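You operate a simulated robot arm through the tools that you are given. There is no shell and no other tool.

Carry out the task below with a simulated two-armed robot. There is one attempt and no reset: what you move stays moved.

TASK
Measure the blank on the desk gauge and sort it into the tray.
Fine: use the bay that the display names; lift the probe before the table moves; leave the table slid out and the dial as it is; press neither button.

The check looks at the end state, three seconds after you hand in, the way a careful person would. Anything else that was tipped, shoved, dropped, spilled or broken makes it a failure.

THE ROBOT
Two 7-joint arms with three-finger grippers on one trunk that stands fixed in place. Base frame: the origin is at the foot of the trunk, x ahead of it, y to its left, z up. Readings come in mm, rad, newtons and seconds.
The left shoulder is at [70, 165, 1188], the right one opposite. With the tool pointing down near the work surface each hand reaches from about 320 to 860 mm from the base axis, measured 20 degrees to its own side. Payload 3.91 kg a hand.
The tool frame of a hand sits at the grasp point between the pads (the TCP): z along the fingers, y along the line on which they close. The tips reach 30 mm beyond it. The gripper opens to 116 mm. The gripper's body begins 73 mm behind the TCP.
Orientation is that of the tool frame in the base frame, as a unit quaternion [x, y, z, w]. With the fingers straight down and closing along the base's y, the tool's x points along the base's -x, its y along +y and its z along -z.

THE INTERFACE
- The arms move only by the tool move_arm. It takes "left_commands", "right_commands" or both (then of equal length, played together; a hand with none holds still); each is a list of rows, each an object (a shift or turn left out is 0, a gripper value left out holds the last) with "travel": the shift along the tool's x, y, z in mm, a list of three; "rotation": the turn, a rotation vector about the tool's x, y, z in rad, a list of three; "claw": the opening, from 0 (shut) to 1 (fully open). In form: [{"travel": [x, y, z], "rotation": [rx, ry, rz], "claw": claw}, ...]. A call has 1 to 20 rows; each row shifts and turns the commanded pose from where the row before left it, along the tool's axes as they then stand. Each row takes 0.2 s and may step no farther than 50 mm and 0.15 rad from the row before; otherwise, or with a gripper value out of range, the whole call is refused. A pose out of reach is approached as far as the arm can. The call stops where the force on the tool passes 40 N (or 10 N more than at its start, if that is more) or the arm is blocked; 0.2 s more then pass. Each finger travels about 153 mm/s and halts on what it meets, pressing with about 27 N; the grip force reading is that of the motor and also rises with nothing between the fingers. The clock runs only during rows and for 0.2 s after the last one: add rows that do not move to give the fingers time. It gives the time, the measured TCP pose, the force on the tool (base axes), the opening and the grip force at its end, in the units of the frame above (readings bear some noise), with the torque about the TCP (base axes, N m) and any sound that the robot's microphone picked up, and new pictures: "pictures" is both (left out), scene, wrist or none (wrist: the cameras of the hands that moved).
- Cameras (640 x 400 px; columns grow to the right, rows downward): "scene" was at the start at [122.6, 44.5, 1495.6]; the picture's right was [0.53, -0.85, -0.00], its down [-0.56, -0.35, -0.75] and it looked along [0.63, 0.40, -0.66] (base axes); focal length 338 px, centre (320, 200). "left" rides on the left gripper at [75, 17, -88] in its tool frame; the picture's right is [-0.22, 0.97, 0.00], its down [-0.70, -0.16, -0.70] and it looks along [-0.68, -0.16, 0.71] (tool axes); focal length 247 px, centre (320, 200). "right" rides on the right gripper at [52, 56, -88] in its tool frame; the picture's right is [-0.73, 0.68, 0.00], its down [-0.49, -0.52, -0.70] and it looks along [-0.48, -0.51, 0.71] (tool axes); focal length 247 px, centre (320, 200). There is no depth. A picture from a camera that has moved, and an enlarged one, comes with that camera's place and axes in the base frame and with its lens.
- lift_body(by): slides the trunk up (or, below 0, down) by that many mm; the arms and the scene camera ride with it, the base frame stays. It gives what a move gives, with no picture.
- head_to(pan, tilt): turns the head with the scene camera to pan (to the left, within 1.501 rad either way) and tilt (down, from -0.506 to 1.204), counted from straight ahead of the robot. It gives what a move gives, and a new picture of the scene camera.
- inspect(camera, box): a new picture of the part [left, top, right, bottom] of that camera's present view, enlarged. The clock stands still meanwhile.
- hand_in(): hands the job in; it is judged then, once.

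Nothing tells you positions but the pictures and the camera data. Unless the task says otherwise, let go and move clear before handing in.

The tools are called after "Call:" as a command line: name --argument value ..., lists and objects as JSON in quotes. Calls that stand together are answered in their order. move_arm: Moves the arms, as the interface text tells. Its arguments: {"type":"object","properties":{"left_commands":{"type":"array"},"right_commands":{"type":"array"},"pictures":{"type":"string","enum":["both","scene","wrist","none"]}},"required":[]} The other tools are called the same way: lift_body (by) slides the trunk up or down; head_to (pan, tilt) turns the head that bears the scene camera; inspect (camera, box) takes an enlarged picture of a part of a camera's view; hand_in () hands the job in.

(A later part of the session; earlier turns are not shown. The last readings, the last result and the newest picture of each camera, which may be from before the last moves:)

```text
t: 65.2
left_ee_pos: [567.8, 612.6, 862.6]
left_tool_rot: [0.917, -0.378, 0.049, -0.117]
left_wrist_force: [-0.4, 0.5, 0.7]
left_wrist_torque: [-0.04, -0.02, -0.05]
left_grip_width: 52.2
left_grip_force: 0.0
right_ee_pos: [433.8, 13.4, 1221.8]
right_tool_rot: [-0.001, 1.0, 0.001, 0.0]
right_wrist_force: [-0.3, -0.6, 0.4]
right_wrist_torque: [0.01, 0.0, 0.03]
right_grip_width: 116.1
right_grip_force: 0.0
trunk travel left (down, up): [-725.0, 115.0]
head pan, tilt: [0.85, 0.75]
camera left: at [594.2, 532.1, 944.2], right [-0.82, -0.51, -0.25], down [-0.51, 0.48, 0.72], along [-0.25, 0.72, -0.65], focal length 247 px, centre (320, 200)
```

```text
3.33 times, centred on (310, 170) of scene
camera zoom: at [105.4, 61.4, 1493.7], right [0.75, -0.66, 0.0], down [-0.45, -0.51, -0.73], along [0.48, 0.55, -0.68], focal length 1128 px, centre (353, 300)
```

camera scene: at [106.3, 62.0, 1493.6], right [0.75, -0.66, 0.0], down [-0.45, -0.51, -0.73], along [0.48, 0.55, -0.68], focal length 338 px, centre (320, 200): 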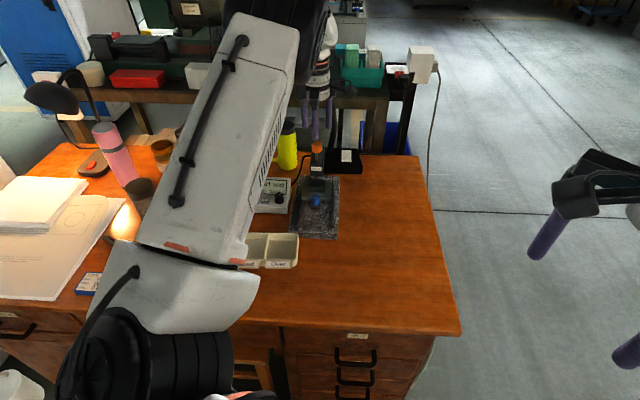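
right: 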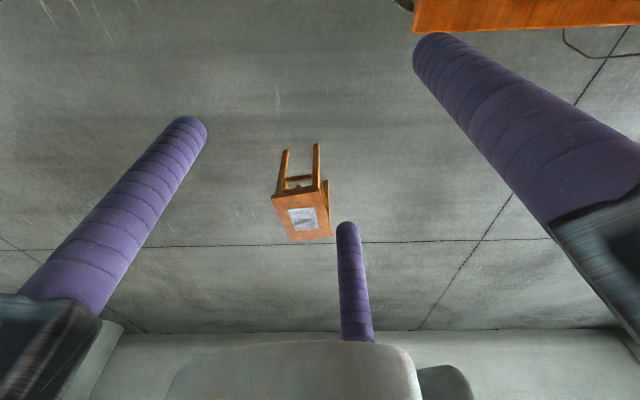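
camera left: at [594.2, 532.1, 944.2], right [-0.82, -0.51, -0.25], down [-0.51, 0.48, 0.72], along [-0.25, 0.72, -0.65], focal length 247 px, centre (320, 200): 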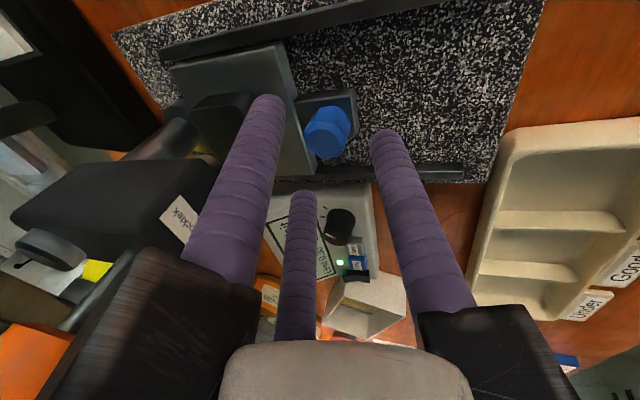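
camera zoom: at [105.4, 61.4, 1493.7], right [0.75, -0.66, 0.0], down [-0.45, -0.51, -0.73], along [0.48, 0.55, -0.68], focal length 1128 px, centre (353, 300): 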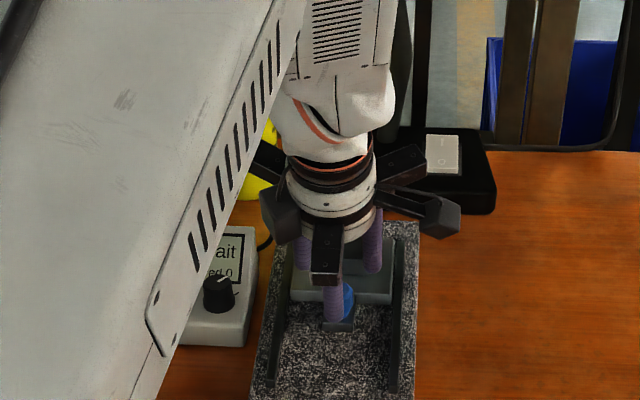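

Call:
move_arm --left_commands '[{"travel": [0, 2.2, 10]}, {"travel": [0, 2.2, 10]}, {"travel": [0, 0, 0], "claw": 0.3}, {"claw": 0.3}]' --pictures "wrist"

Call:
inspect --camera "left" --box '[150, 0, 450, 200]'

```text
t: 66.2
left_ee_pos: [570.4, 612.8, 842.6]
left_tool_rot: [0.917, -0.378, 0.049, -0.117]
left_wrist_force: [-0.2, -0.4, -0.9]
left_wrist_torque: [0.01, -0.02, -0.01]
left_grip_width: 34.7
left_grip_force: 0.1
right_ee_pos: [434.3, 14.1, 1222.1]
right_tool_rot: [0.0, 1.0, -0.001, 0.0]
right_wrist_force: [0.2, 0.1, -0.6]
right_wrist_torque: [0.02, 0.0, -0.03]
right_grip_width: 116.0
right_grip_force: 0.0
trunk travel left (down, up): [-725.0, 115.0]
head pan, tilt: [0.85, 0.75]
camera left: at [596.3, 532.6, 923.5], right [-0.82, -0.51, -0.25], down [-0.51, 0.48, 0.72], along [-0.25, 0.72, -0.65], focal length 247 px, centre (320, 200)
```

left: 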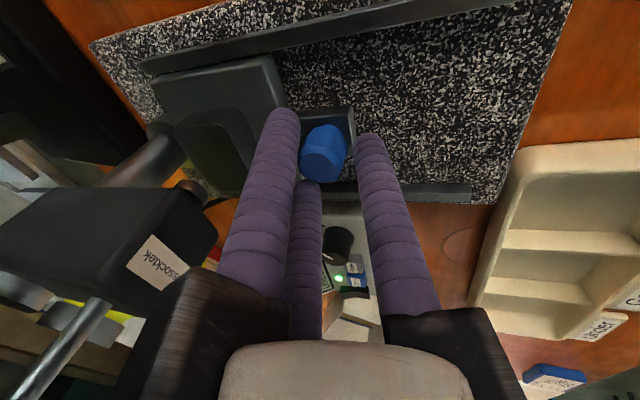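

```text
2.00 times, centred on (300, 100) of left
camera zoom: at [596.3, 532.6, 923.5], right [-0.82, -0.51, -0.25], down [-0.51, 0.48, 0.72], along [-0.25, 0.72, -0.65], focal length 494 px, centre (360, 400)
```

zoom: 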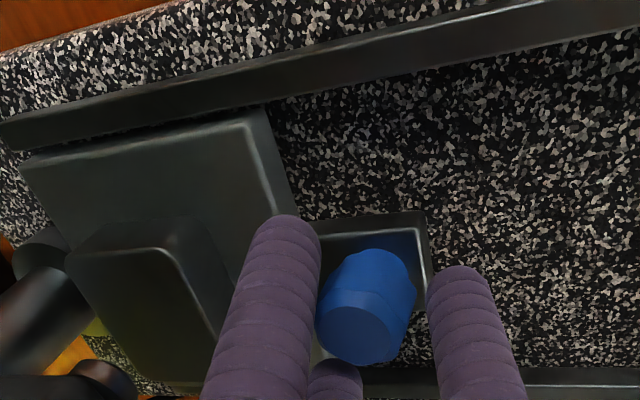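

The probe is up and the knob is caged. I'll pull the table out slowly.

Call:
move_arm --left_commands '[{"travel": [0, 3.87, -1.0]}, {"travel": [0, 3.87, -1.0]}, {"travel": [0, 3.87, -1.0]}, {"travel": [0, 3.87, -1.0]}, {"travel": [0, 3.87, -1.0]}, {"travel": [0, 3.87, -1.0]}, {"travel": [0, 3.87, -1.0]}, {"travel": [0, 3.87, -1.0]}, {"travel": [0, 3.87, -1.0]}, {"travel": [0, 3.87, -1.0]}, {"travel": [0, 0, 0]}]' --pictures "wrist"

Call:
inspect --camera "left" --box '[150, 0, 450, 200]'

```text
t: 68.6
left_ee_pos: [542.6, 584.5, 842.4]
left_tool_rot: [0.917, -0.378, 0.049, -0.116]
left_wrist_force: [-0.7, 0.1, 0.6]
left_wrist_torque: [-0.01, 0.0, -0.04]
left_grip_width: 34.6
left_grip_force: 0.1
right_ee_pos: [434.3, 14.6, 1220.3]
right_tool_rot: [0.0, 1.0, -0.001, 0.0]
right_wrist_force: [0.9, -0.3, -0.5]
right_wrist_torque: [0.03, 0.02, -0.02]
right_grip_width: 115.9
right_grip_force: 0.0
trunk travel left (down, up): [-725.0, 115.0]
head pan, tilt: [0.85, 0.75]
camera left: at [568.1, 503.6, 923.7], right [-0.82, -0.51, -0.25], down [-0.51, 0.48, 0.72], along [-0.25, 0.71, -0.65], focal length 247 px, centre (320, 200)
```

left: 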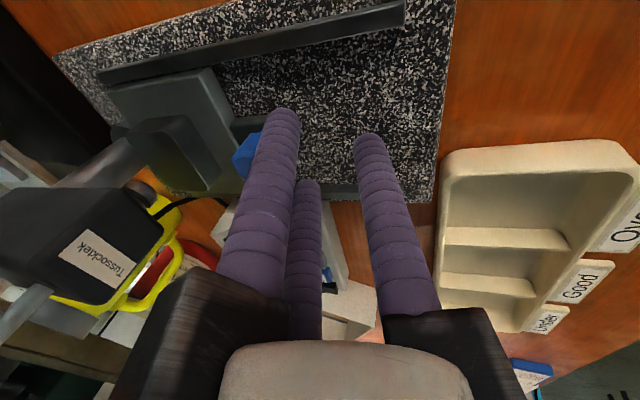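

```text
2.00 times, centred on (300, 100) of left
camera zoom: at [568.1, 503.6, 923.7], right [-0.82, -0.51, -0.25], down [-0.51, 0.48, 0.72], along [-0.25, 0.71, -0.65], focal length 494 px, centre (360, 400)
```

zoom: 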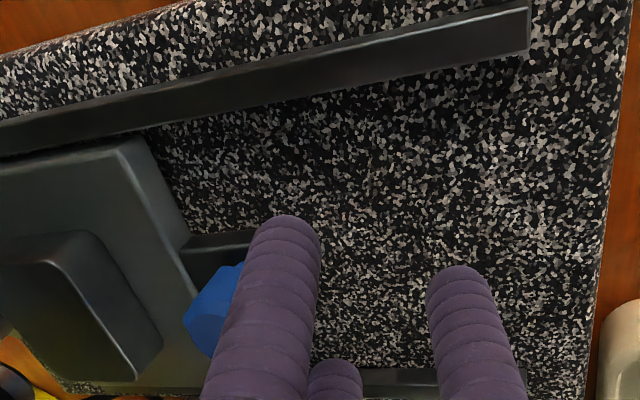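

The jaws slipped past the knob because the cage was too loose; the table didn't move. I'll go back over the knob and close on it firmly this time.

Call:
move_arm --left_commands '[{"travel": [0, -8.7, -33.9], "claw": 0.45}, {"travel": [0, -19.2, 5.0]}, {"travel": [0, -19.2, 5.0]}, {"travel": [0, 0, 0]}, {"travel": [0, 4.4, 17]}, {"travel": [0, 4.9, 19]}, {"travel": [0, 0, 0]}, {"claw": 0.3}, {"claw": 0.3}]' --pictures "wrist"

Call:
inspect --camera "left" --box '[150, 0, 450, 200]'

```text
t: 70.6
left_ee_pos: [570.0, 614.1, 840.8]
left_tool_rot: [0.917, -0.378, 0.049, -0.117]
left_wrist_force: [0.3, 0.1, 0.3]
left_wrist_torque: [0.02, 0.02, -0.01]
left_grip_width: 35.0
left_grip_force: 0.1
right_ee_pos: [433.5, 14.2, 1222.8]
right_tool_rot: [0.0, 1.0, 0.0, 0.0]
right_wrist_force: [-0.2, -0.3, 0.2]
right_wrist_torque: [-0.01, -0.02, 0.0]
right_grip_width: 116.1
right_grip_force: 0.1
trunk travel left (down, up): [-725.0, 115.0]
head pan, tilt: [0.85, 0.75]
camera left: at [596.1, 532.8, 921.6], right [-0.82, -0.51, -0.25], down [-0.51, 0.48, 0.72], along [-0.25, 0.71, -0.65], focal length 247 px, centre (320, 200)
```

left: 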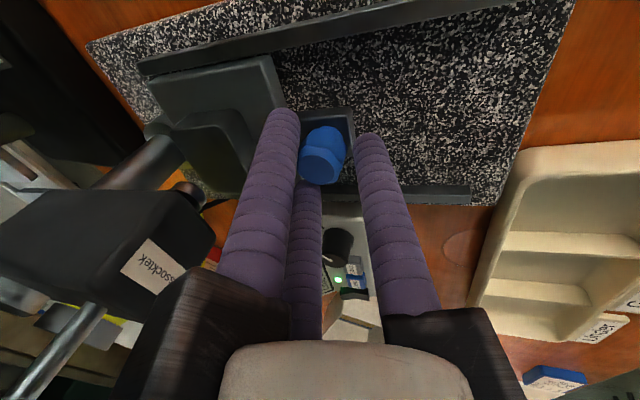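

```text
2.00 times, centred on (300, 100) of left
camera zoom: at [596.1, 532.8, 921.6], right [-0.82, -0.51, -0.25], down [-0.51, 0.48, 0.72], along [-0.25, 0.71, -0.65], focal length 494 px, centre (360, 400)
```

zoom: 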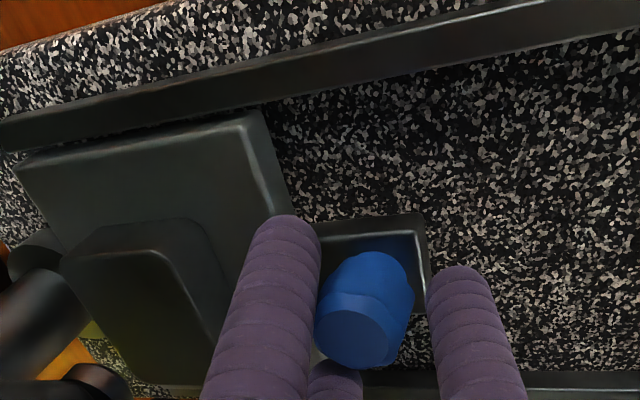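

Call:
move_arm --left_commands '[{"travel": [0, -2, 0.5], "claw": 0.27}, {"claw": 0.22}, {"claw": 0.15}, {"claw": 0.15}]' --pictures "wrist"

Call:
inspect --camera "left" --box '[150, 0, 450, 200]'

```text
t: 71.6
left_ee_pos: [569.9, 612.3, 840.7]
left_tool_rot: [0.917, -0.379, 0.049, -0.116]
left_wrist_force: [-8.8, -11.3, -5.2]
left_wrist_torque: [-0.75, 0.65, -0.05]
left_grip_width: 26.0
left_grip_force: 45.1
right_ee_pos: [433.6, 14.2, 1221.8]
right_tool_rot: [0.0, 1.0, 0.001, 0.0]
right_wrist_force: [0.7, -0.6, 1.0]
right_wrist_torque: [-0.02, -0.05, 0.01]
right_grip_width: 115.7
right_grip_force: 0.2
trunk travel left (down, up): [-725.0, 115.0]
head pan, tilt: [0.85, 0.75]
camera left: at [596.2, 532.5, 921.1], right [-0.82, -0.51, -0.24], down [-0.51, 0.48, 0.72], along [-0.25, 0.71, -0.65], focal length 247 px, centre (320, 200)
```

left: 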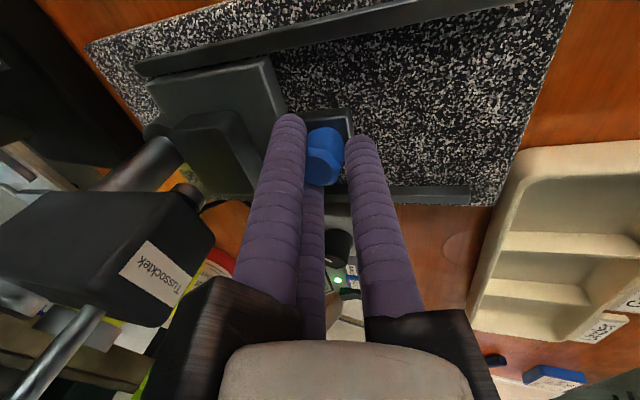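

```text
2.00 times, centred on (300, 100) of left
camera zoom: at [596.2, 532.5, 921.1], right [-0.82, -0.51, -0.24], down [-0.51, 0.48, 0.72], along [-0.25, 0.71, -0.65], focal length 494 px, centre (360, 400)
```

zoom: 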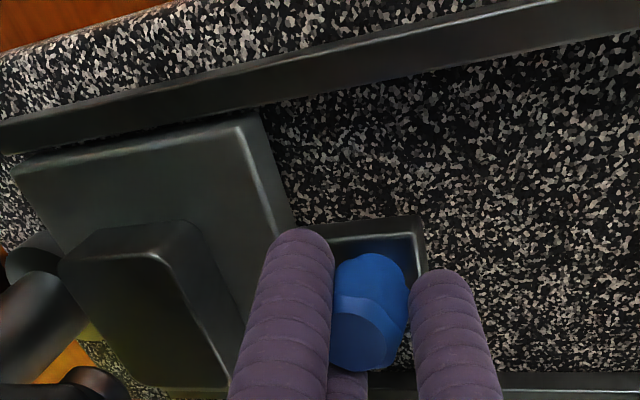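

Firm grip: 26 mm with the knob between all three jaws. Pulling out slowly.

Call:
move_arm --left_commands '[{"travel": [0, 2, 0]}, {"travel": [0, 3.87, -1.0]}, {"travel": [0, 3.87, -1.0]}, {"travel": [0, 3.87, -1.0]}, {"travel": [0, 3.87, -1.0]}, {"travel": [0, 3.87, -1.0]}, {"travel": [0, 3.87, -1.0]}, {"travel": [0, 0, 0]}]' --pictures "wrist"

Call:
inspect --camera "left" --box '[150, 0, 450, 200]'

```text
t: 73.4
left_ee_pos: [553.5, 597.0, 840.4]
left_tool_rot: [0.917, -0.378, 0.05, -0.118]
left_wrist_force: [-1.5, 1.6, 1.1]
left_wrist_torque: [-0.3, 0.33, -0.04]
left_grip_width: 25.8
left_grip_force: 44.8
right_ee_pos: [433.6, 15.4, 1222.7]
right_tool_rot: [0.001, 1.0, 0.0, 0.0]
right_wrist_force: [-0.1, -0.2, 0.7]
right_wrist_torque: [0.01, -0.01, 0.0]
right_grip_width: 115.9
right_grip_force: 0.1
trunk travel left (down, up): [-725.0, 115.0]
head pan, tilt: [0.85, 0.75]
camera left: at [579.0, 515.4, 921.1], right [-0.82, -0.51, -0.25], down [-0.51, 0.48, 0.72], along [-0.25, 0.72, -0.65], focal length 247 px, centre (320, 200)
```

left: 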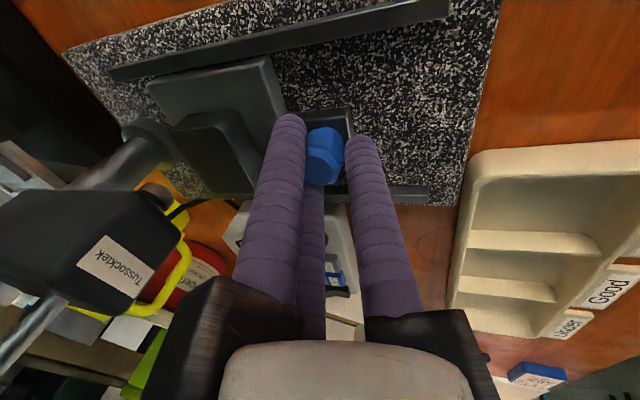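

```text
2.00 times, centred on (300, 100) of left
camera zoom: at [579.0, 515.4, 921.1], right [-0.82, -0.51, -0.25], down [-0.51, 0.48, 0.72], along [-0.25, 0.72, -0.65], focal length 494 px, centre (360, 400)
```

zoom: 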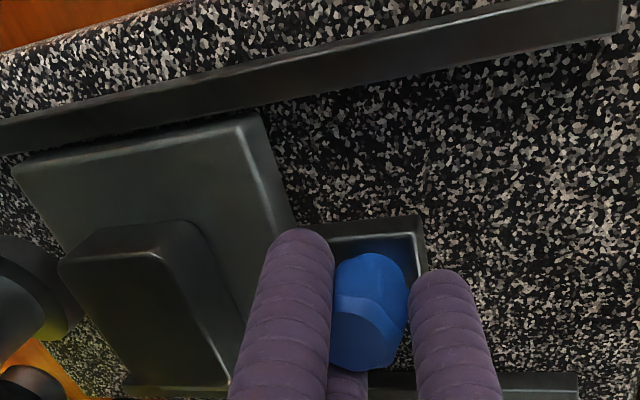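

The table moves with the knob. Continuing.

Call:
move_arm --left_commands '[{"travel": [0, 3.87, -1.0]}, {"travel": [0, 3.87, -1.0]}, {"travel": [0, 3.87, -1.0]}, {"travel": [0, 3.87, -1.0]}, {"travel": [0, 3.87, -1.0]}, {"travel": [0, 3.87, -1.0]}, {"travel": [0, 3.87, -1.0]}, {"travel": [0, 3.87, -1.0]}, {"travel": [0, 3.87, -1.0]}, {"travel": [0, 3.87, -1.0]}, {"travel": [0, 3.87, -1.0]}, {"travel": [0, 3.87, -1.0]}, {"travel": [0, 3.87, -1.0]}, {"travel": [0, 3.87, -1.0]}, {"travel": [0, 3.87, -1.0]}, {"travel": [0, 3.87, -1.0]}, {"travel": [0, 3.87, -1.0]}, {"travel": [0, 0, 0]}]' --pictures "wrist"

Call:
inspect --camera "scene" --box '[250, 130, 370, 250]'

```text
t: 77.2
left_ee_pos: [502.8, 547.0, 840.3]
left_tool_rot: [0.917, -0.379, 0.049, -0.116]
left_wrist_force: [-5.4, -0.5, 5.3]
left_wrist_torque: [-0.13, 0.14, 0.11]
left_grip_width: 25.5
left_grip_force: 45.1
right_ee_pos: [432.0, 13.6, 1222.1]
right_tool_rot: [0.0, 1.0, 0.0, 0.0]
right_wrist_force: [0.4, -0.6, 0.1]
right_wrist_torque: [-0.01, 0.0, 0.03]
right_grip_width: 115.8
right_grip_force: 0.1
trunk travel left (down, up): [-725.0, 115.0]
head pan, tilt: [0.85, 0.75]
camera left: at [529.3, 465.6, 921.2], right [-0.82, -0.51, -0.24], down [-0.51, 0.48, 0.72], along [-0.25, 0.71, -0.65], focal length 247 px, centre (320, 200)
```

left: 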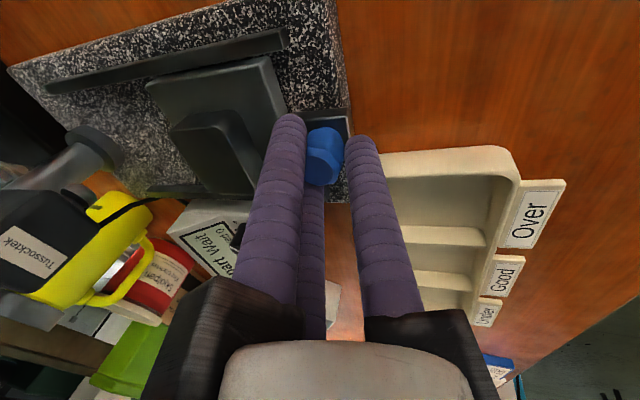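

```text
3.33 times, centred on (310, 190) of scene
camera zoom: at [104.9, 61.5, 1493.7], right [0.75, -0.66, 0.0], down [-0.45, -0.51, -0.73], along [0.48, 0.55, -0.68], focal length 1128 px, centre (353, 233)
```

zoom: 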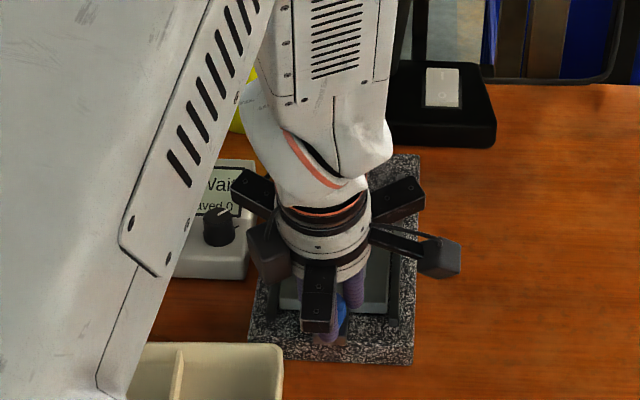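

Call:
move_arm --left_commands '[{"travel": [0, 1.45, -0.2]}, {"travel": [0, 1.45, -0.2]}, {"travel": [0, 1.45, -0.3]}, {"travel": [0, 0, 0]}]' --pictures "wrist"

```text
t: 78.2
left_ee_pos: [502.0, 545.4, 839.7]
left_tool_rot: [0.917, -0.378, 0.05, -0.119]
left_wrist_force: [3.5, 10.6, 8.5]
left_wrist_torque: [0.29, 0.13, 0.0]
left_grip_width: 25.9
left_grip_force: 44.9
right_ee_pos: [434.3, 15.1, 1222.3]
right_tool_rot: [0.0, 1.0, 0.0, 0.001]
right_wrist_force: [-0.3, 0.6, 0.4]
right_wrist_torque: [-0.01, 0.01, -0.01]
right_grip_width: 116.1
right_grip_force: 0.1
trunk travel left (down, up): [-725.0, 115.0]
head pan, tilt: [0.85, 0.75]
camera left: at [528.5, 464.8, 921.0], right [-0.82, -0.51, -0.25], down [-0.51, 0.47, 0.72], along [-0.25, 0.72, -0.65], focal length 247 px, centre (320, 200)
```

left: 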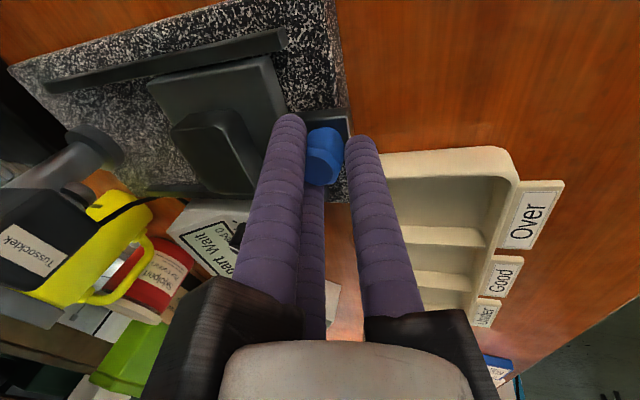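

The table is back at its outer stop. I'll relax, open, and withdraw upward.

Call:
move_arm --left_commands '[{"travel": [0, -1.5, 0.2]}, {"travel": [0, 0, 0]}, {"claw": 0.3}, {"claw": 0.45}, {"claw": 0.45}, {"travel": [0, -5, -19.4]}, {"travel": [0, -11.5, -43.4]}, {"travel": [0, -11.5, -43.4]}, {"rotation": [-0.125, 0, 0]}, {"rotation": [-0.125, 0, 0]}, {"travel": [0, 0, 0]}]' --pictures "both"

Call:
inspect --camera "left" --box '[150, 0, 550, 200]'

Call:
inspect --camera "scene" --box '[230, 130, 370, 270]'

```text
t: 80.6
left_ee_pos: [503.5, 546.1, 949.4]
left_tool_rot: [0.925, -0.38, 0.002, -0.001]
left_wrist_force: [-0.1, -0.9, -0.6]
left_wrist_torque: [0.03, 0.0, 0.0]
left_grip_width: 52.1
left_grip_force: 0.1
right_ee_pos: [432.1, 12.6, 1220.6]
right_tool_rot: [0.0, 1.0, 0.001, 0.001]
right_wrist_force: [-0.2, 0.3, 0.2]
right_wrist_torque: [0.01, -0.03, 0.0]
right_grip_width: 116.0
right_grip_force: 0.1
trunk travel left (down, up): [-725.0, 115.0]
head pan, tilt: [0.85, 0.75]
camera scene: at [105.4, 61.1, 1493.7], right [0.75, -0.66, 0.0], down [-0.45, -0.51, -0.73], along [0.48, 0.55, -0.68], focal length 338 px, centre (320, 200)
camera left: at [543.8, 479.4, 1038.2], right [-0.85, -0.53, 0.0], down [-0.38, 0.6, 0.7], along [-0.37, 0.59, -0.71], focal length 247 px, centre (320, 200)
```

scene: 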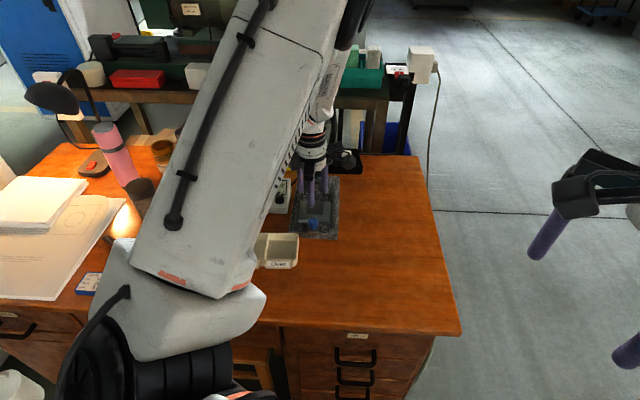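
left: 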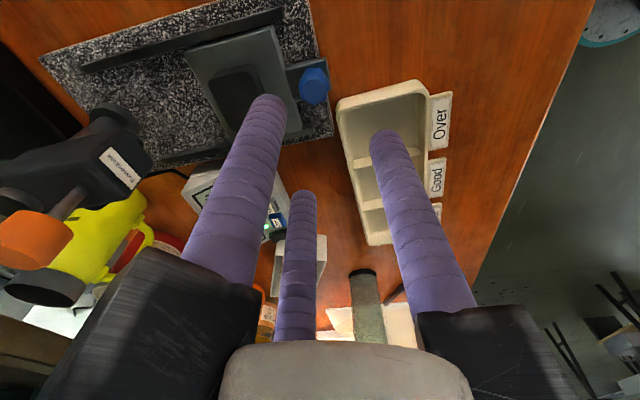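

```text
1.60 times, centred on (350, 100) of left
camera zoom: at [543.8, 479.4, 1038.2], right [-0.85, -0.53, 0.0], down [-0.38, 0.6, 0.7], along [-0.37, 0.59, -0.71], focal length 395 px, centre (272, 360)
```

zoom: 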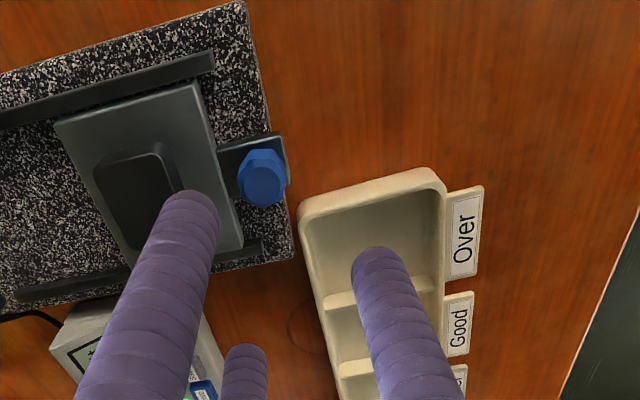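

```text
2.86 times, centred on (300, 200) of scene
camera zoom: at [105.4, 61.1, 1493.7], right [0.75, -0.66, 0.0], down [-0.45, -0.51, -0.73], along [0.48, 0.55, -0.68], focal length 967 px, centre (377, 200)
```

zoom: 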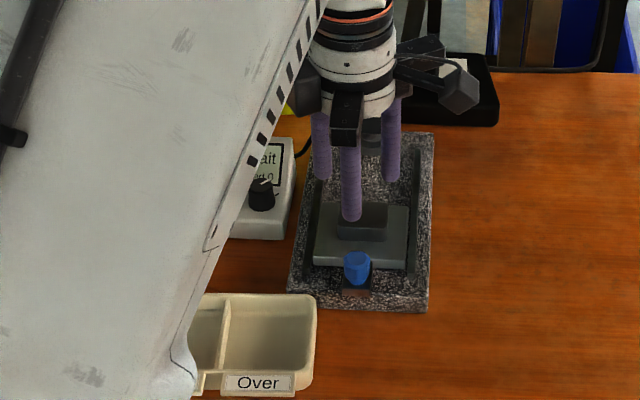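

The table is back out, the blank is still centred on it, and the probe is up. I'll open the hand over the blank and lower to grip it as before.

Call:
move_arm --left_commands '[{"travel": [0.8, -38.8, 0], "claw": 0.6}, {"travel": [0.8, -38.8, 0]}, {"travel": [0, 0, 40]}, {"travel": [0, 0, 40]}, {"travel": [0, 0, 18]}, {"travel": [0, 0, 0]}]' --pictures "wrist"

Call:
inspect --camera "left" --box '[200, 0, 500, 250]'

Call:
inspect --camera "scene" --box '[250, 130, 370, 250]'

```text
t: 82.0
left_ee_pos: [558.9, 599.3, 853.6]
left_tool_rot: [0.924, -0.382, 0.002, -0.002]
left_wrist_force: [-0.1, 0.1, 0.4]
left_wrist_torque: [-0.01, -0.01, 0.03]
left_grip_width: 69.5
left_grip_force: 0.0
right_ee_pos: [434.4, 13.6, 1223.2]
right_tool_rot: [0.0, 1.0, 0.0, 0.0]
right_wrist_force: [-0.3, 0.1, -0.3]
right_wrist_torque: [0.03, -0.02, 0.02]
right_grip_width: 115.9
right_grip_force: 0.1
trunk travel left (down, up): [-725.0, 115.0]
head pan, tilt: [0.85, 0.75]
camera left: at [599.7, 533.7, 940.2], right [-0.85, -0.53, -0.01], down [-0.38, 0.6, 0.7], along [-0.37, 0.59, -0.71], focal length 247 px, centre (320, 200)
```

left: 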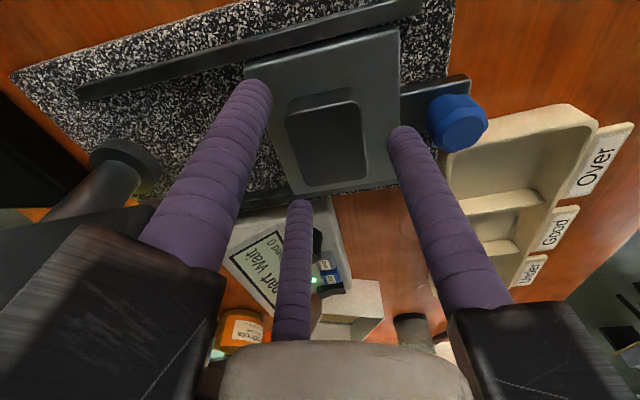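

```text
1.60 times, centred on (350, 125) of left
camera zoom: at [599.7, 533.7, 940.2], right [-0.85, -0.53, -0.01], down [-0.38, 0.6, 0.7], along [-0.37, 0.59, -0.71], focal length 395 px, centre (272, 320)
```

zoom: 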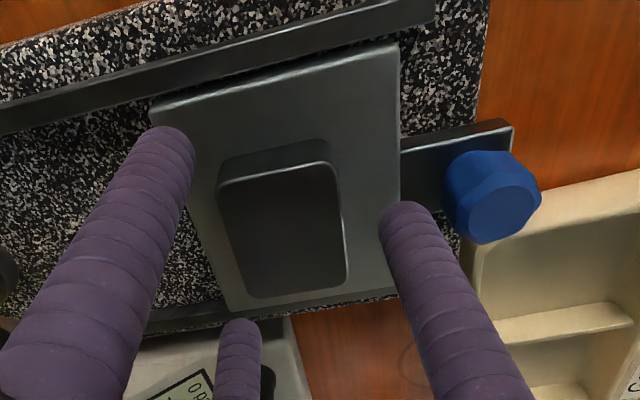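

```text
3.33 times, centred on (310, 190) of scene
camera zoom: at [106.0, 61.7, 1493.6], right [0.75, -0.66, 0.0], down [-0.45, -0.51, -0.73], along [0.48, 0.55, -0.68], focal length 1128 px, centre (353, 233)
```

zoom: 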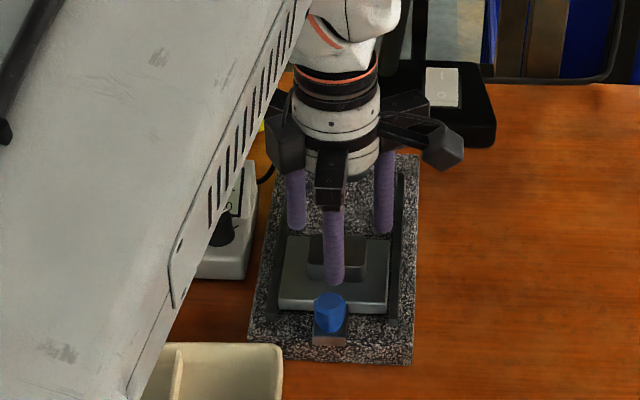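

Call:
move_arm --left_commands '[{"travel": [0, 0, 8]}, {"travel": [0, 0, 8]}, {"travel": [0, 0, 0]}, {"claw": 0.52}, {"claw": 0.48}, {"claw": 0.4}, {"claw": 0.3}, {"claw": 0.2}]' --pictures "wrist"

Call:
inspect --camera "left" --box '[200, 0, 500, 250]'

```text
t: 83.8
left_ee_pos: [557.7, 599.7, 837.0]
left_tool_rot: [0.924, -0.382, 0.001, -0.003]
left_wrist_force: [-0.6, 0.9, 0.8]
left_wrist_torque: [0.04, -0.04, 0.02]
left_grip_width: 56.4
left_grip_force: 27.5
right_ee_pos: [433.0, 13.7, 1222.3]
right_tool_rot: [0.0, 1.0, 0.0, -0.001]
right_wrist_force: [-1.0, 0.2, -0.3]
right_wrist_torque: [0.0, -0.02, 0.04]
right_grip_width: 115.9
right_grip_force: 0.0
trunk travel left (down, up): [-725.0, 115.0]
head pan, tilt: [0.85, 0.75]
camera left: at [600.1, 533.9, 924.0], right [-0.85, -0.53, 0.0], down [-0.38, 0.6, 0.7], along [-0.37, 0.59, -0.71], focal length 247 px, centre (320, 200)
```

left: 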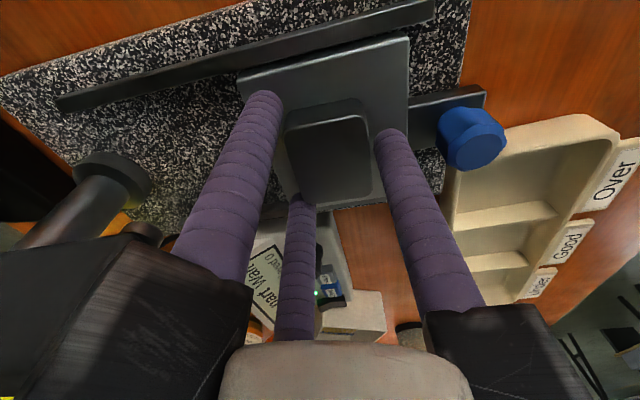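

```text
1.60 times, centred on (350, 125) of left
camera zoom: at [600.1, 533.9, 924.0], right [-0.85, -0.53, 0.0], down [-0.38, 0.6, 0.7], along [-0.37, 0.59, -0.71], focal length 395 px, centre (272, 320)
```

zoom: 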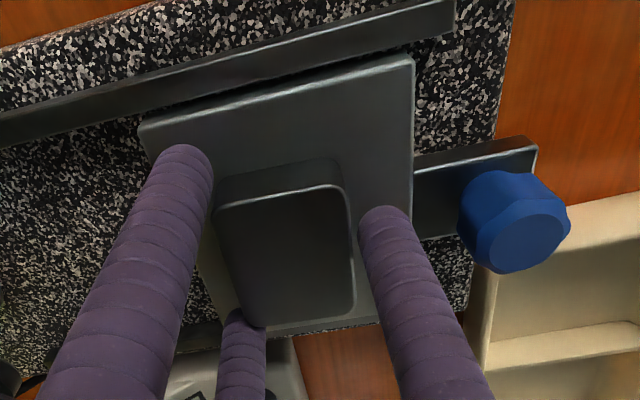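

Call:
move_arm --left_commands '[{"travel": [0, 0, -5]}, {"travel": [0, 0, -10]}, {"travel": [0, 0, -30]}, {"travel": [0, 0, -40]}, {"travel": [0, 0, -40]}, {"travel": [0, 0, 0]}]' --pictures "both"

Call:
inspect --camera "left" --box '[200, 0, 600, 250]'

```text
t: 85.2
left_ee_pos: [559.5, 600.0, 959.9]
left_tool_rot: [0.924, -0.382, 0.002, -0.001]
left_wrist_force: [0.5, 0.7, -3.0]
left_wrist_torque: [-0.02, 0.01, -0.02]
left_grip_width: 56.7
left_grip_force: 27.6
right_ee_pos: [435.3, 15.6, 1222.1]
right_tool_rot: [0.0, 1.0, 0.0, -0.002]
right_wrist_force: [-0.1, -0.1, -0.2]
right_wrist_torque: [-0.01, 0.0, -0.02]
right_grip_width: 115.7
right_grip_force: 0.1
trunk travel left (down, up): [-725.0, 115.0]
head pan, tilt: [0.85, 0.75]
camera scene: at [107.4, 63.1, 1493.4], right [0.75, -0.66, 0.0], down [-0.45, -0.51, -0.73], along [0.48, 0.55, -0.68], focal length 338 px, centre (320, 200)
camera left: at [600.3, 534.9, 1047.9], right [-0.85, -0.53, 0.0], down [-0.38, 0.6, 0.7], along [-0.37, 0.59, -0.71], focal length 247 px, centre (320, 200)
```

scene: 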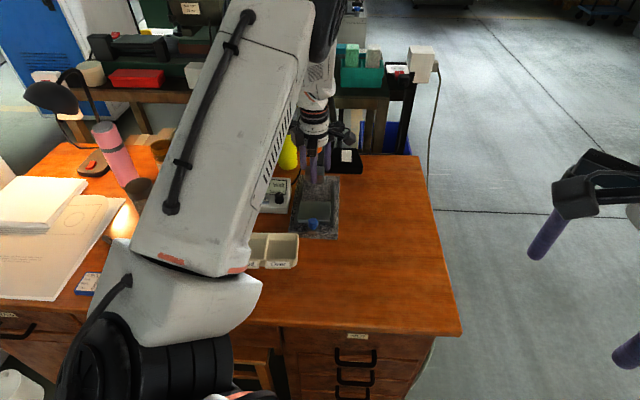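
left: 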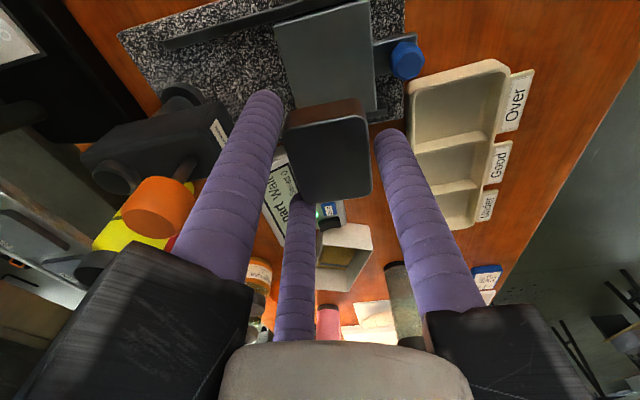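

```text
1.60 times, centred on (400, 125) of left
camera zoom: at [600.3, 534.9, 1047.9], right [-0.85, -0.53, 0.0], down [-0.38, 0.6, 0.7], along [-0.37, 0.59, -0.71], focal length 395 px, centre (192, 320)
```

zoom: 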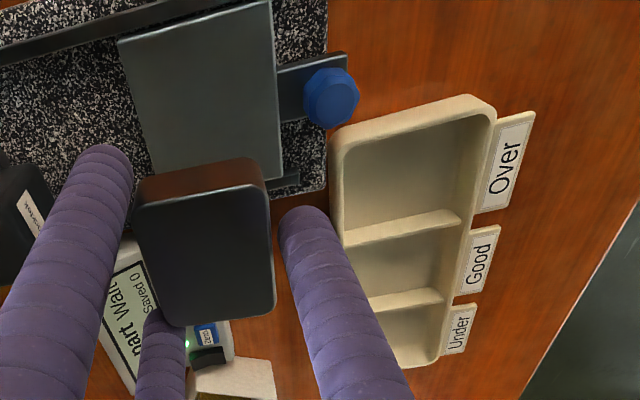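

The blank is held again. I put the "Over" bay's centre near (408, 562) with its rim at about z 786. I'll carry the blank there at a safe height.

Call:
move_arm --left_commands '[{"travel": [-20.1, 31.35, 0]}, {"travel": [-20.1, 31.35, 0]}, {"travel": [-20.1, 31.35, 0]}, {"travel": [-20.1, 31.35, 0]}, {"travel": [0, 0, 30]}, {"travel": [0, 0, 30]}, {"travel": [0, 0, 0]}]' --pictures "both"

Call:
inspect --camera "left" --box '[200, 0, 600, 250]'

Call:
inspect --camera "scene" --box '[220, 170, 340, 290]'

```text
t: 86.8
left_ee_pos: [412.8, 565.8, 900.6]
left_tool_rot: [0.924, -0.382, 0.002, -0.002]
left_wrist_force: [-0.3, 0.3, -1.8]
left_wrist_torque: [0.03, -0.05, 0.0]
left_grip_width: 56.6
left_grip_force: 27.5
right_ee_pos: [433.1, 13.2, 1221.6]
right_tool_rot: [0.0, 1.0, 0.001, 0.0]
right_wrist_force: [-0.2, -0.1, 0.7]
right_wrist_torque: [0.02, 0.0, 0.02]
right_grip_width: 116.1
right_grip_force: 0.0
trunk travel left (down, up): [-725.0, 115.0]
head pan, tilt: [0.85, 0.75]
camera scene: at [105.2, 61.3, 1493.7], right [0.75, -0.66, 0.0], down [-0.45, -0.51, -0.73], along [0.48, 0.55, -0.68], focal length 338 px, centre (320, 200)
camera left: at [453.8, 500.7, 989.1], right [-0.85, -0.53, -0.01], down [-0.38, 0.6, 0.7], along [-0.37, 0.59, -0.72], focal length 247 px, centre (320, 200)
```

scene: 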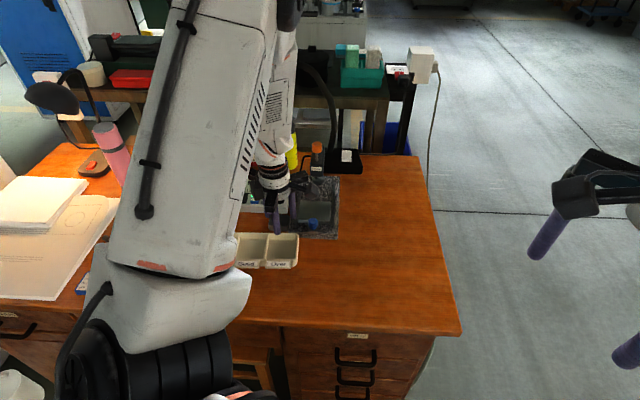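
left: 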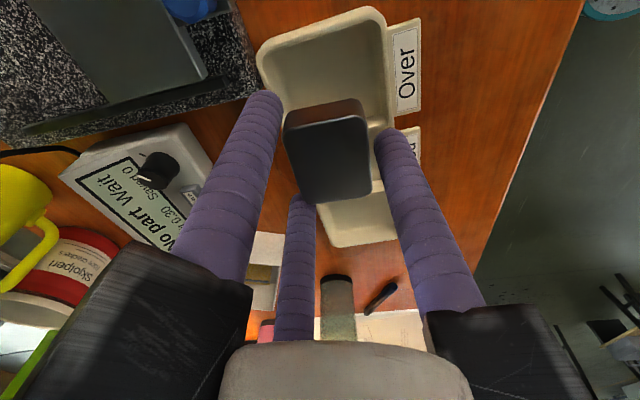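

```text
1.60 times, centred on (400, 125) of left
camera zoom: at [453.8, 500.7, 989.1], right [-0.85, -0.53, -0.01], down [-0.38, 0.6, 0.7], along [-0.37, 0.59, -0.72], focal length 395 px, centre (192, 320)
```

zoom: 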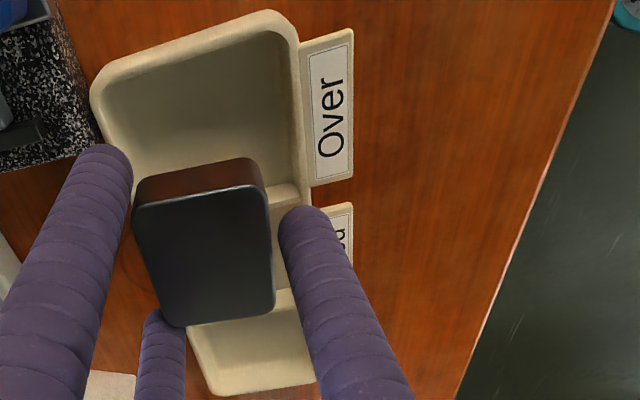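

```text
3.33 times, centred on (280, 230) of scene
camera zoom: at [105.2, 61.3, 1493.7], right [0.75, -0.66, 0.0], down [-0.45, -0.51, -0.73], along [0.48, 0.55, -0.68], focal length 1128 px, centre (453, 100)
```

zoom: 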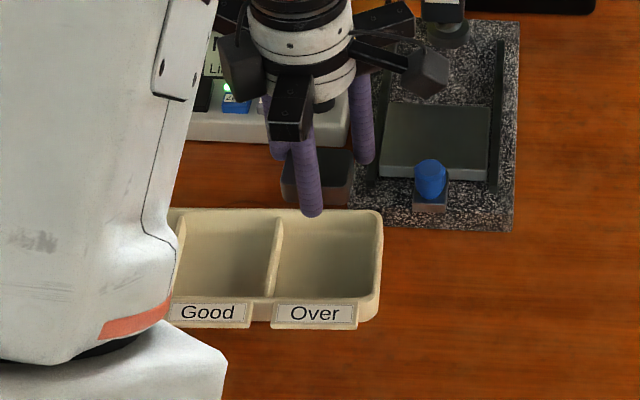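

Call:
move_arm --left_commands '[{"travel": [0, -1.5, 30]}, {"travel": [0, 0, 30]}, {"travel": [0, 0, 8]}, {"travel": [0, 0, 0]}]' --pictures "both"

Call:
inspect --camera "left" --box '[200, 0, 600, 250]'

Call:
inspect --camera "scene" --box '[220, 190, 320, 290]'

```text
t: 87.8
left_ee_pos: [415.0, 569.4, 832.7]
left_tool_rot: [0.924, -0.382, 0.002, -0.001]
left_wrist_force: [0.0, -1.1, -2.6]
left_wrist_torque: [-0.01, 0.02, 0.02]
left_grip_width: 56.8
left_grip_force: 27.0
right_ee_pos: [434.0, 14.4, 1221.9]
right_tool_rot: [0.0, 1.0, 0.0, 0.0]
right_wrist_force: [0.2, 0.5, -0.2]
right_wrist_torque: [0.02, 0.01, -0.02]
right_grip_width: 116.1
right_grip_force: 0.0
trunk travel left (down, up): [-725.0, 115.0]
head pan, tilt: [0.85, 0.75]
camera scene: at [106.6, 62.6, 1493.5], right [0.75, -0.66, 0.0], down [-0.45, -0.51, -0.73], along [0.48, 0.55, -0.68], focal length 338 px, centre (320, 200)
camera left: at [456.1, 503.3, 920.2], right [-0.85, -0.53, 0.0], down [-0.38, 0.6, 0.7], along [-0.37, 0.59, -0.72], focal length 247 px, centre (320, 200)
```

scene: 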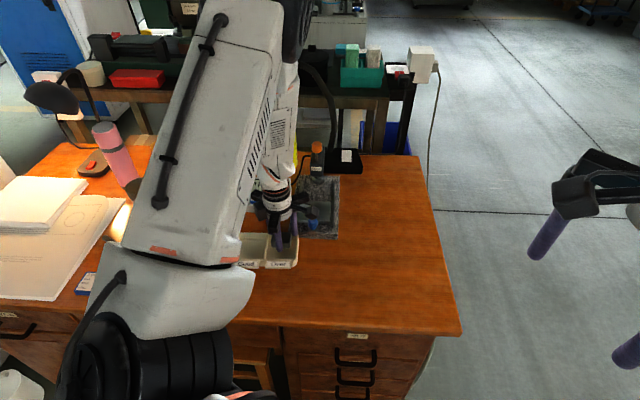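
left: 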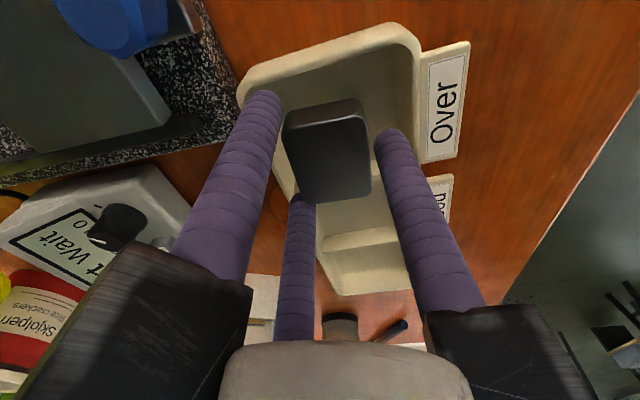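

```text
1.60 times, centred on (400, 125) of left
camera zoom: at [456.1, 503.3, 920.2], right [-0.85, -0.53, 0.0], down [-0.38, 0.6, 0.7], along [-0.37, 0.59, -0.72], focal length 395 px, centre (192, 320)
```

zoom: 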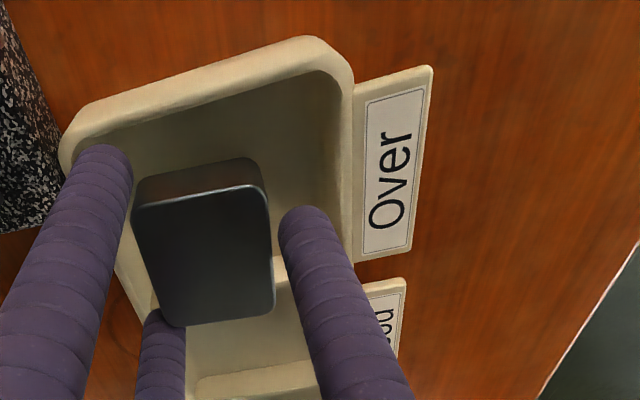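

```text
4.00 times, centred on (270, 240) of scene
camera zoom: at [106.6, 62.6, 1493.5], right [0.75, -0.66, 0.0], down [-0.45, -0.51, -0.73], along [0.48, 0.55, -0.68], focal length 1354 px, centre (520, 40)
```

zoom: 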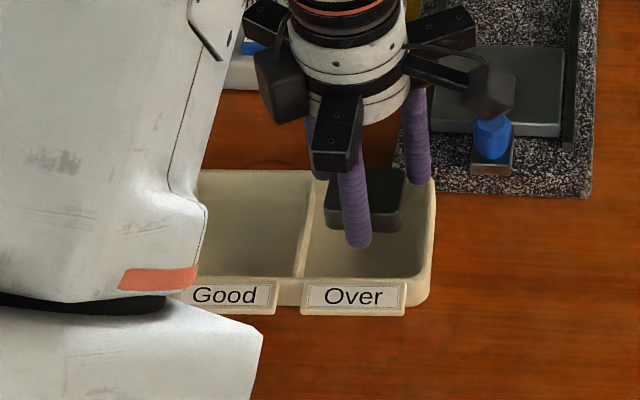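

The blank is over the bay. The jaws are a little too wide to go down into it, so I'll lower until the tips sit just above the rim, checking force as I go.

Call:
move_arm --left_commands '[{"travel": [-1.5, 1, 4]}, {"travel": [0, 0, 3]}, {"travel": [0, 0, 2]}, {"travel": [0, 0, 0]}]' --pictures "wrist"

Call:
inspect --camera "left" --box '[200, 0, 500, 250]'

Call:
inspect --camera "scene" --box '[240, 200, 310, 280]'

```text
t: 88.8
left_ee_pos: [413.7, 569.1, 823.7]
left_tool_rot: [0.925, -0.381, 0.002, -0.002]
left_wrist_force: [-0.2, 1.0, -3.6]
left_wrist_torque: [0.01, -0.02, 0.0]
left_grip_width: 56.7
left_grip_force: 27.5
right_ee_pos: [434.5, 13.7, 1221.7]
right_tool_rot: [0.001, 1.0, 0.0, 0.0]
right_wrist_force: [-0.4, -0.2, 0.7]
right_wrist_torque: [-0.02, 0.05, 0.02]
right_grip_width: 116.0
right_grip_force: 0.0
trunk travel left (down, up): [-725.0, 115.0]
head pan, tilt: [0.85, 0.75]
camera left: at [454.5, 503.6, 911.3], right [-0.85, -0.53, 0.0], down [-0.38, 0.6, 0.7], along [-0.37, 0.59, -0.72], focal length 247 px, centre (320, 200)
```

left: 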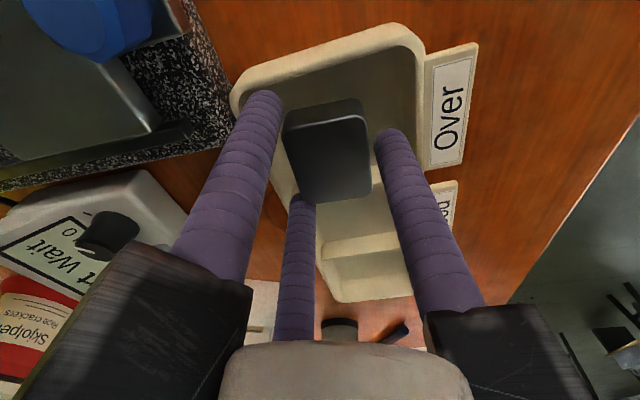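

```text
1.60 times, centred on (350, 125) of left
camera zoom: at [454.5, 503.6, 911.3], right [-0.85, -0.53, 0.0], down [-0.38, 0.6, 0.7], along [-0.37, 0.59, -0.72], focal length 395 px, centre (272, 320)
```

zoom: 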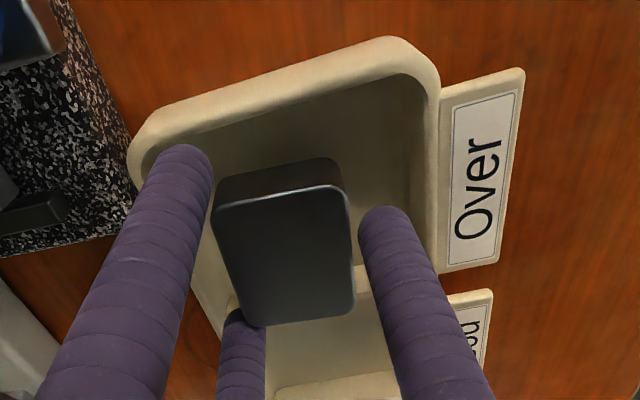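

```text
5.00 times, centred on (275, 240) of scene
camera zoom: at [106.5, 62.5, 1493.5], right [0.75, -0.66, 0.0], down [-0.45, -0.51, -0.73], along [0.48, 0.55, -0.68], focal length 1693 px, centre (545, 0)
```

zoom: 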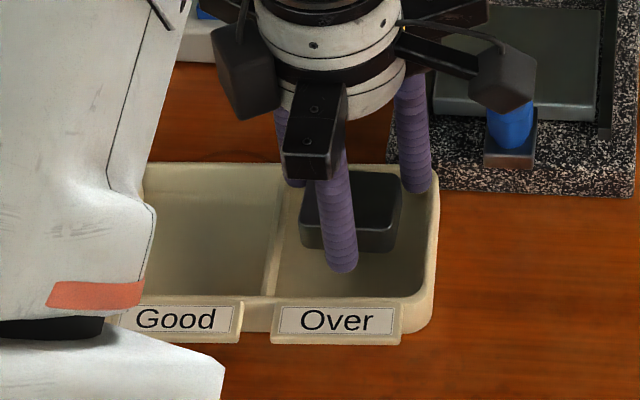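

Call:
move_arm --left_commands '[{"travel": [0, 0, 1.5]}, {"travel": [0, 0, 1.5]}, {"travel": [0, 0, 1.5]}, {"travel": [0, 0, 0]}]' --pictures "wrist"

Call:
inspect --camera "left" --box '[200, 0, 500, 250]'

Call:
inspect --camera "scene" --box '[240, 200, 310, 280]'

```text
t: 89.8
left_ee_pos: [413.2, 568.4, 818.2]
left_tool_rot: [0.924, -0.382, 0.002, 0.0]
left_wrist_force: [-0.3, 0.5, -2.6]
left_wrist_torque: [0.02, 0.0, 0.02]
left_grip_width: 56.9
left_grip_force: 26.8
right_ee_pos: [433.8, 14.3, 1223.3]
right_tool_rot: [0.001, 1.0, -0.001, -0.001]
right_wrist_force: [0.2, -0.2, 0.4]
right_wrist_torque: [-0.03, 0.01, 0.02]
right_grip_width: 115.9
right_grip_force: 0.0
trunk travel left (down, up): [-725.0, 115.0]
head pan, tilt: [0.85, 0.75]
camera left: at [454.4, 503.7, 906.7], right [-0.85, -0.53, 0.0], down [-0.38, 0.6, 0.7], along [-0.37, 0.59, -0.71], focal length 247 px, centre (320, 200)
```

left: 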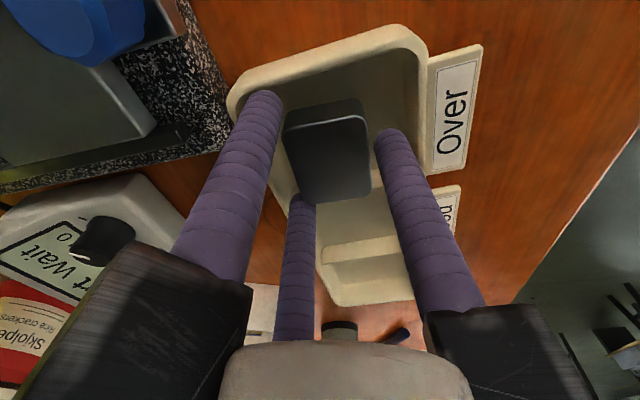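

```text
1.60 times, centred on (350, 125) of left
camera zoom: at [454.4, 503.7, 906.7], right [-0.85, -0.53, 0.0], down [-0.38, 0.6, 0.7], along [-0.37, 0.59, -0.71], focal length 395 px, centre (272, 320)
```

zoom: 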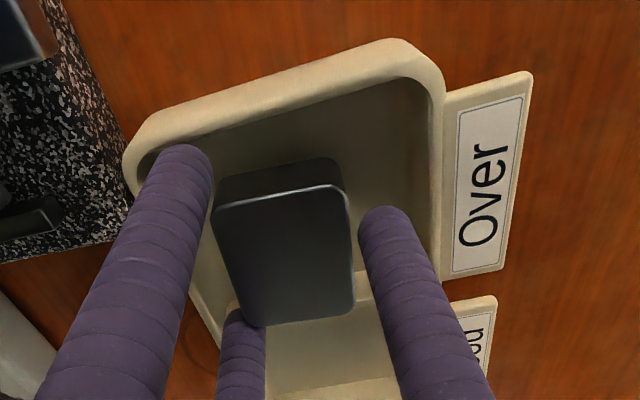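

```text
5.00 times, centred on (275, 240) of scene
camera zoom: at [106.6, 62.5, 1493.5], right [0.75, -0.66, 0.0], down [-0.45, -0.51, -0.73], along [0.48, 0.55, -0.68], focal length 1693 px, centre (545, 0)
```

zoom: 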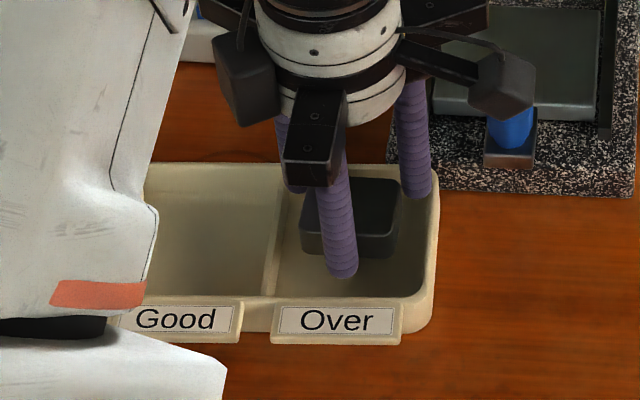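

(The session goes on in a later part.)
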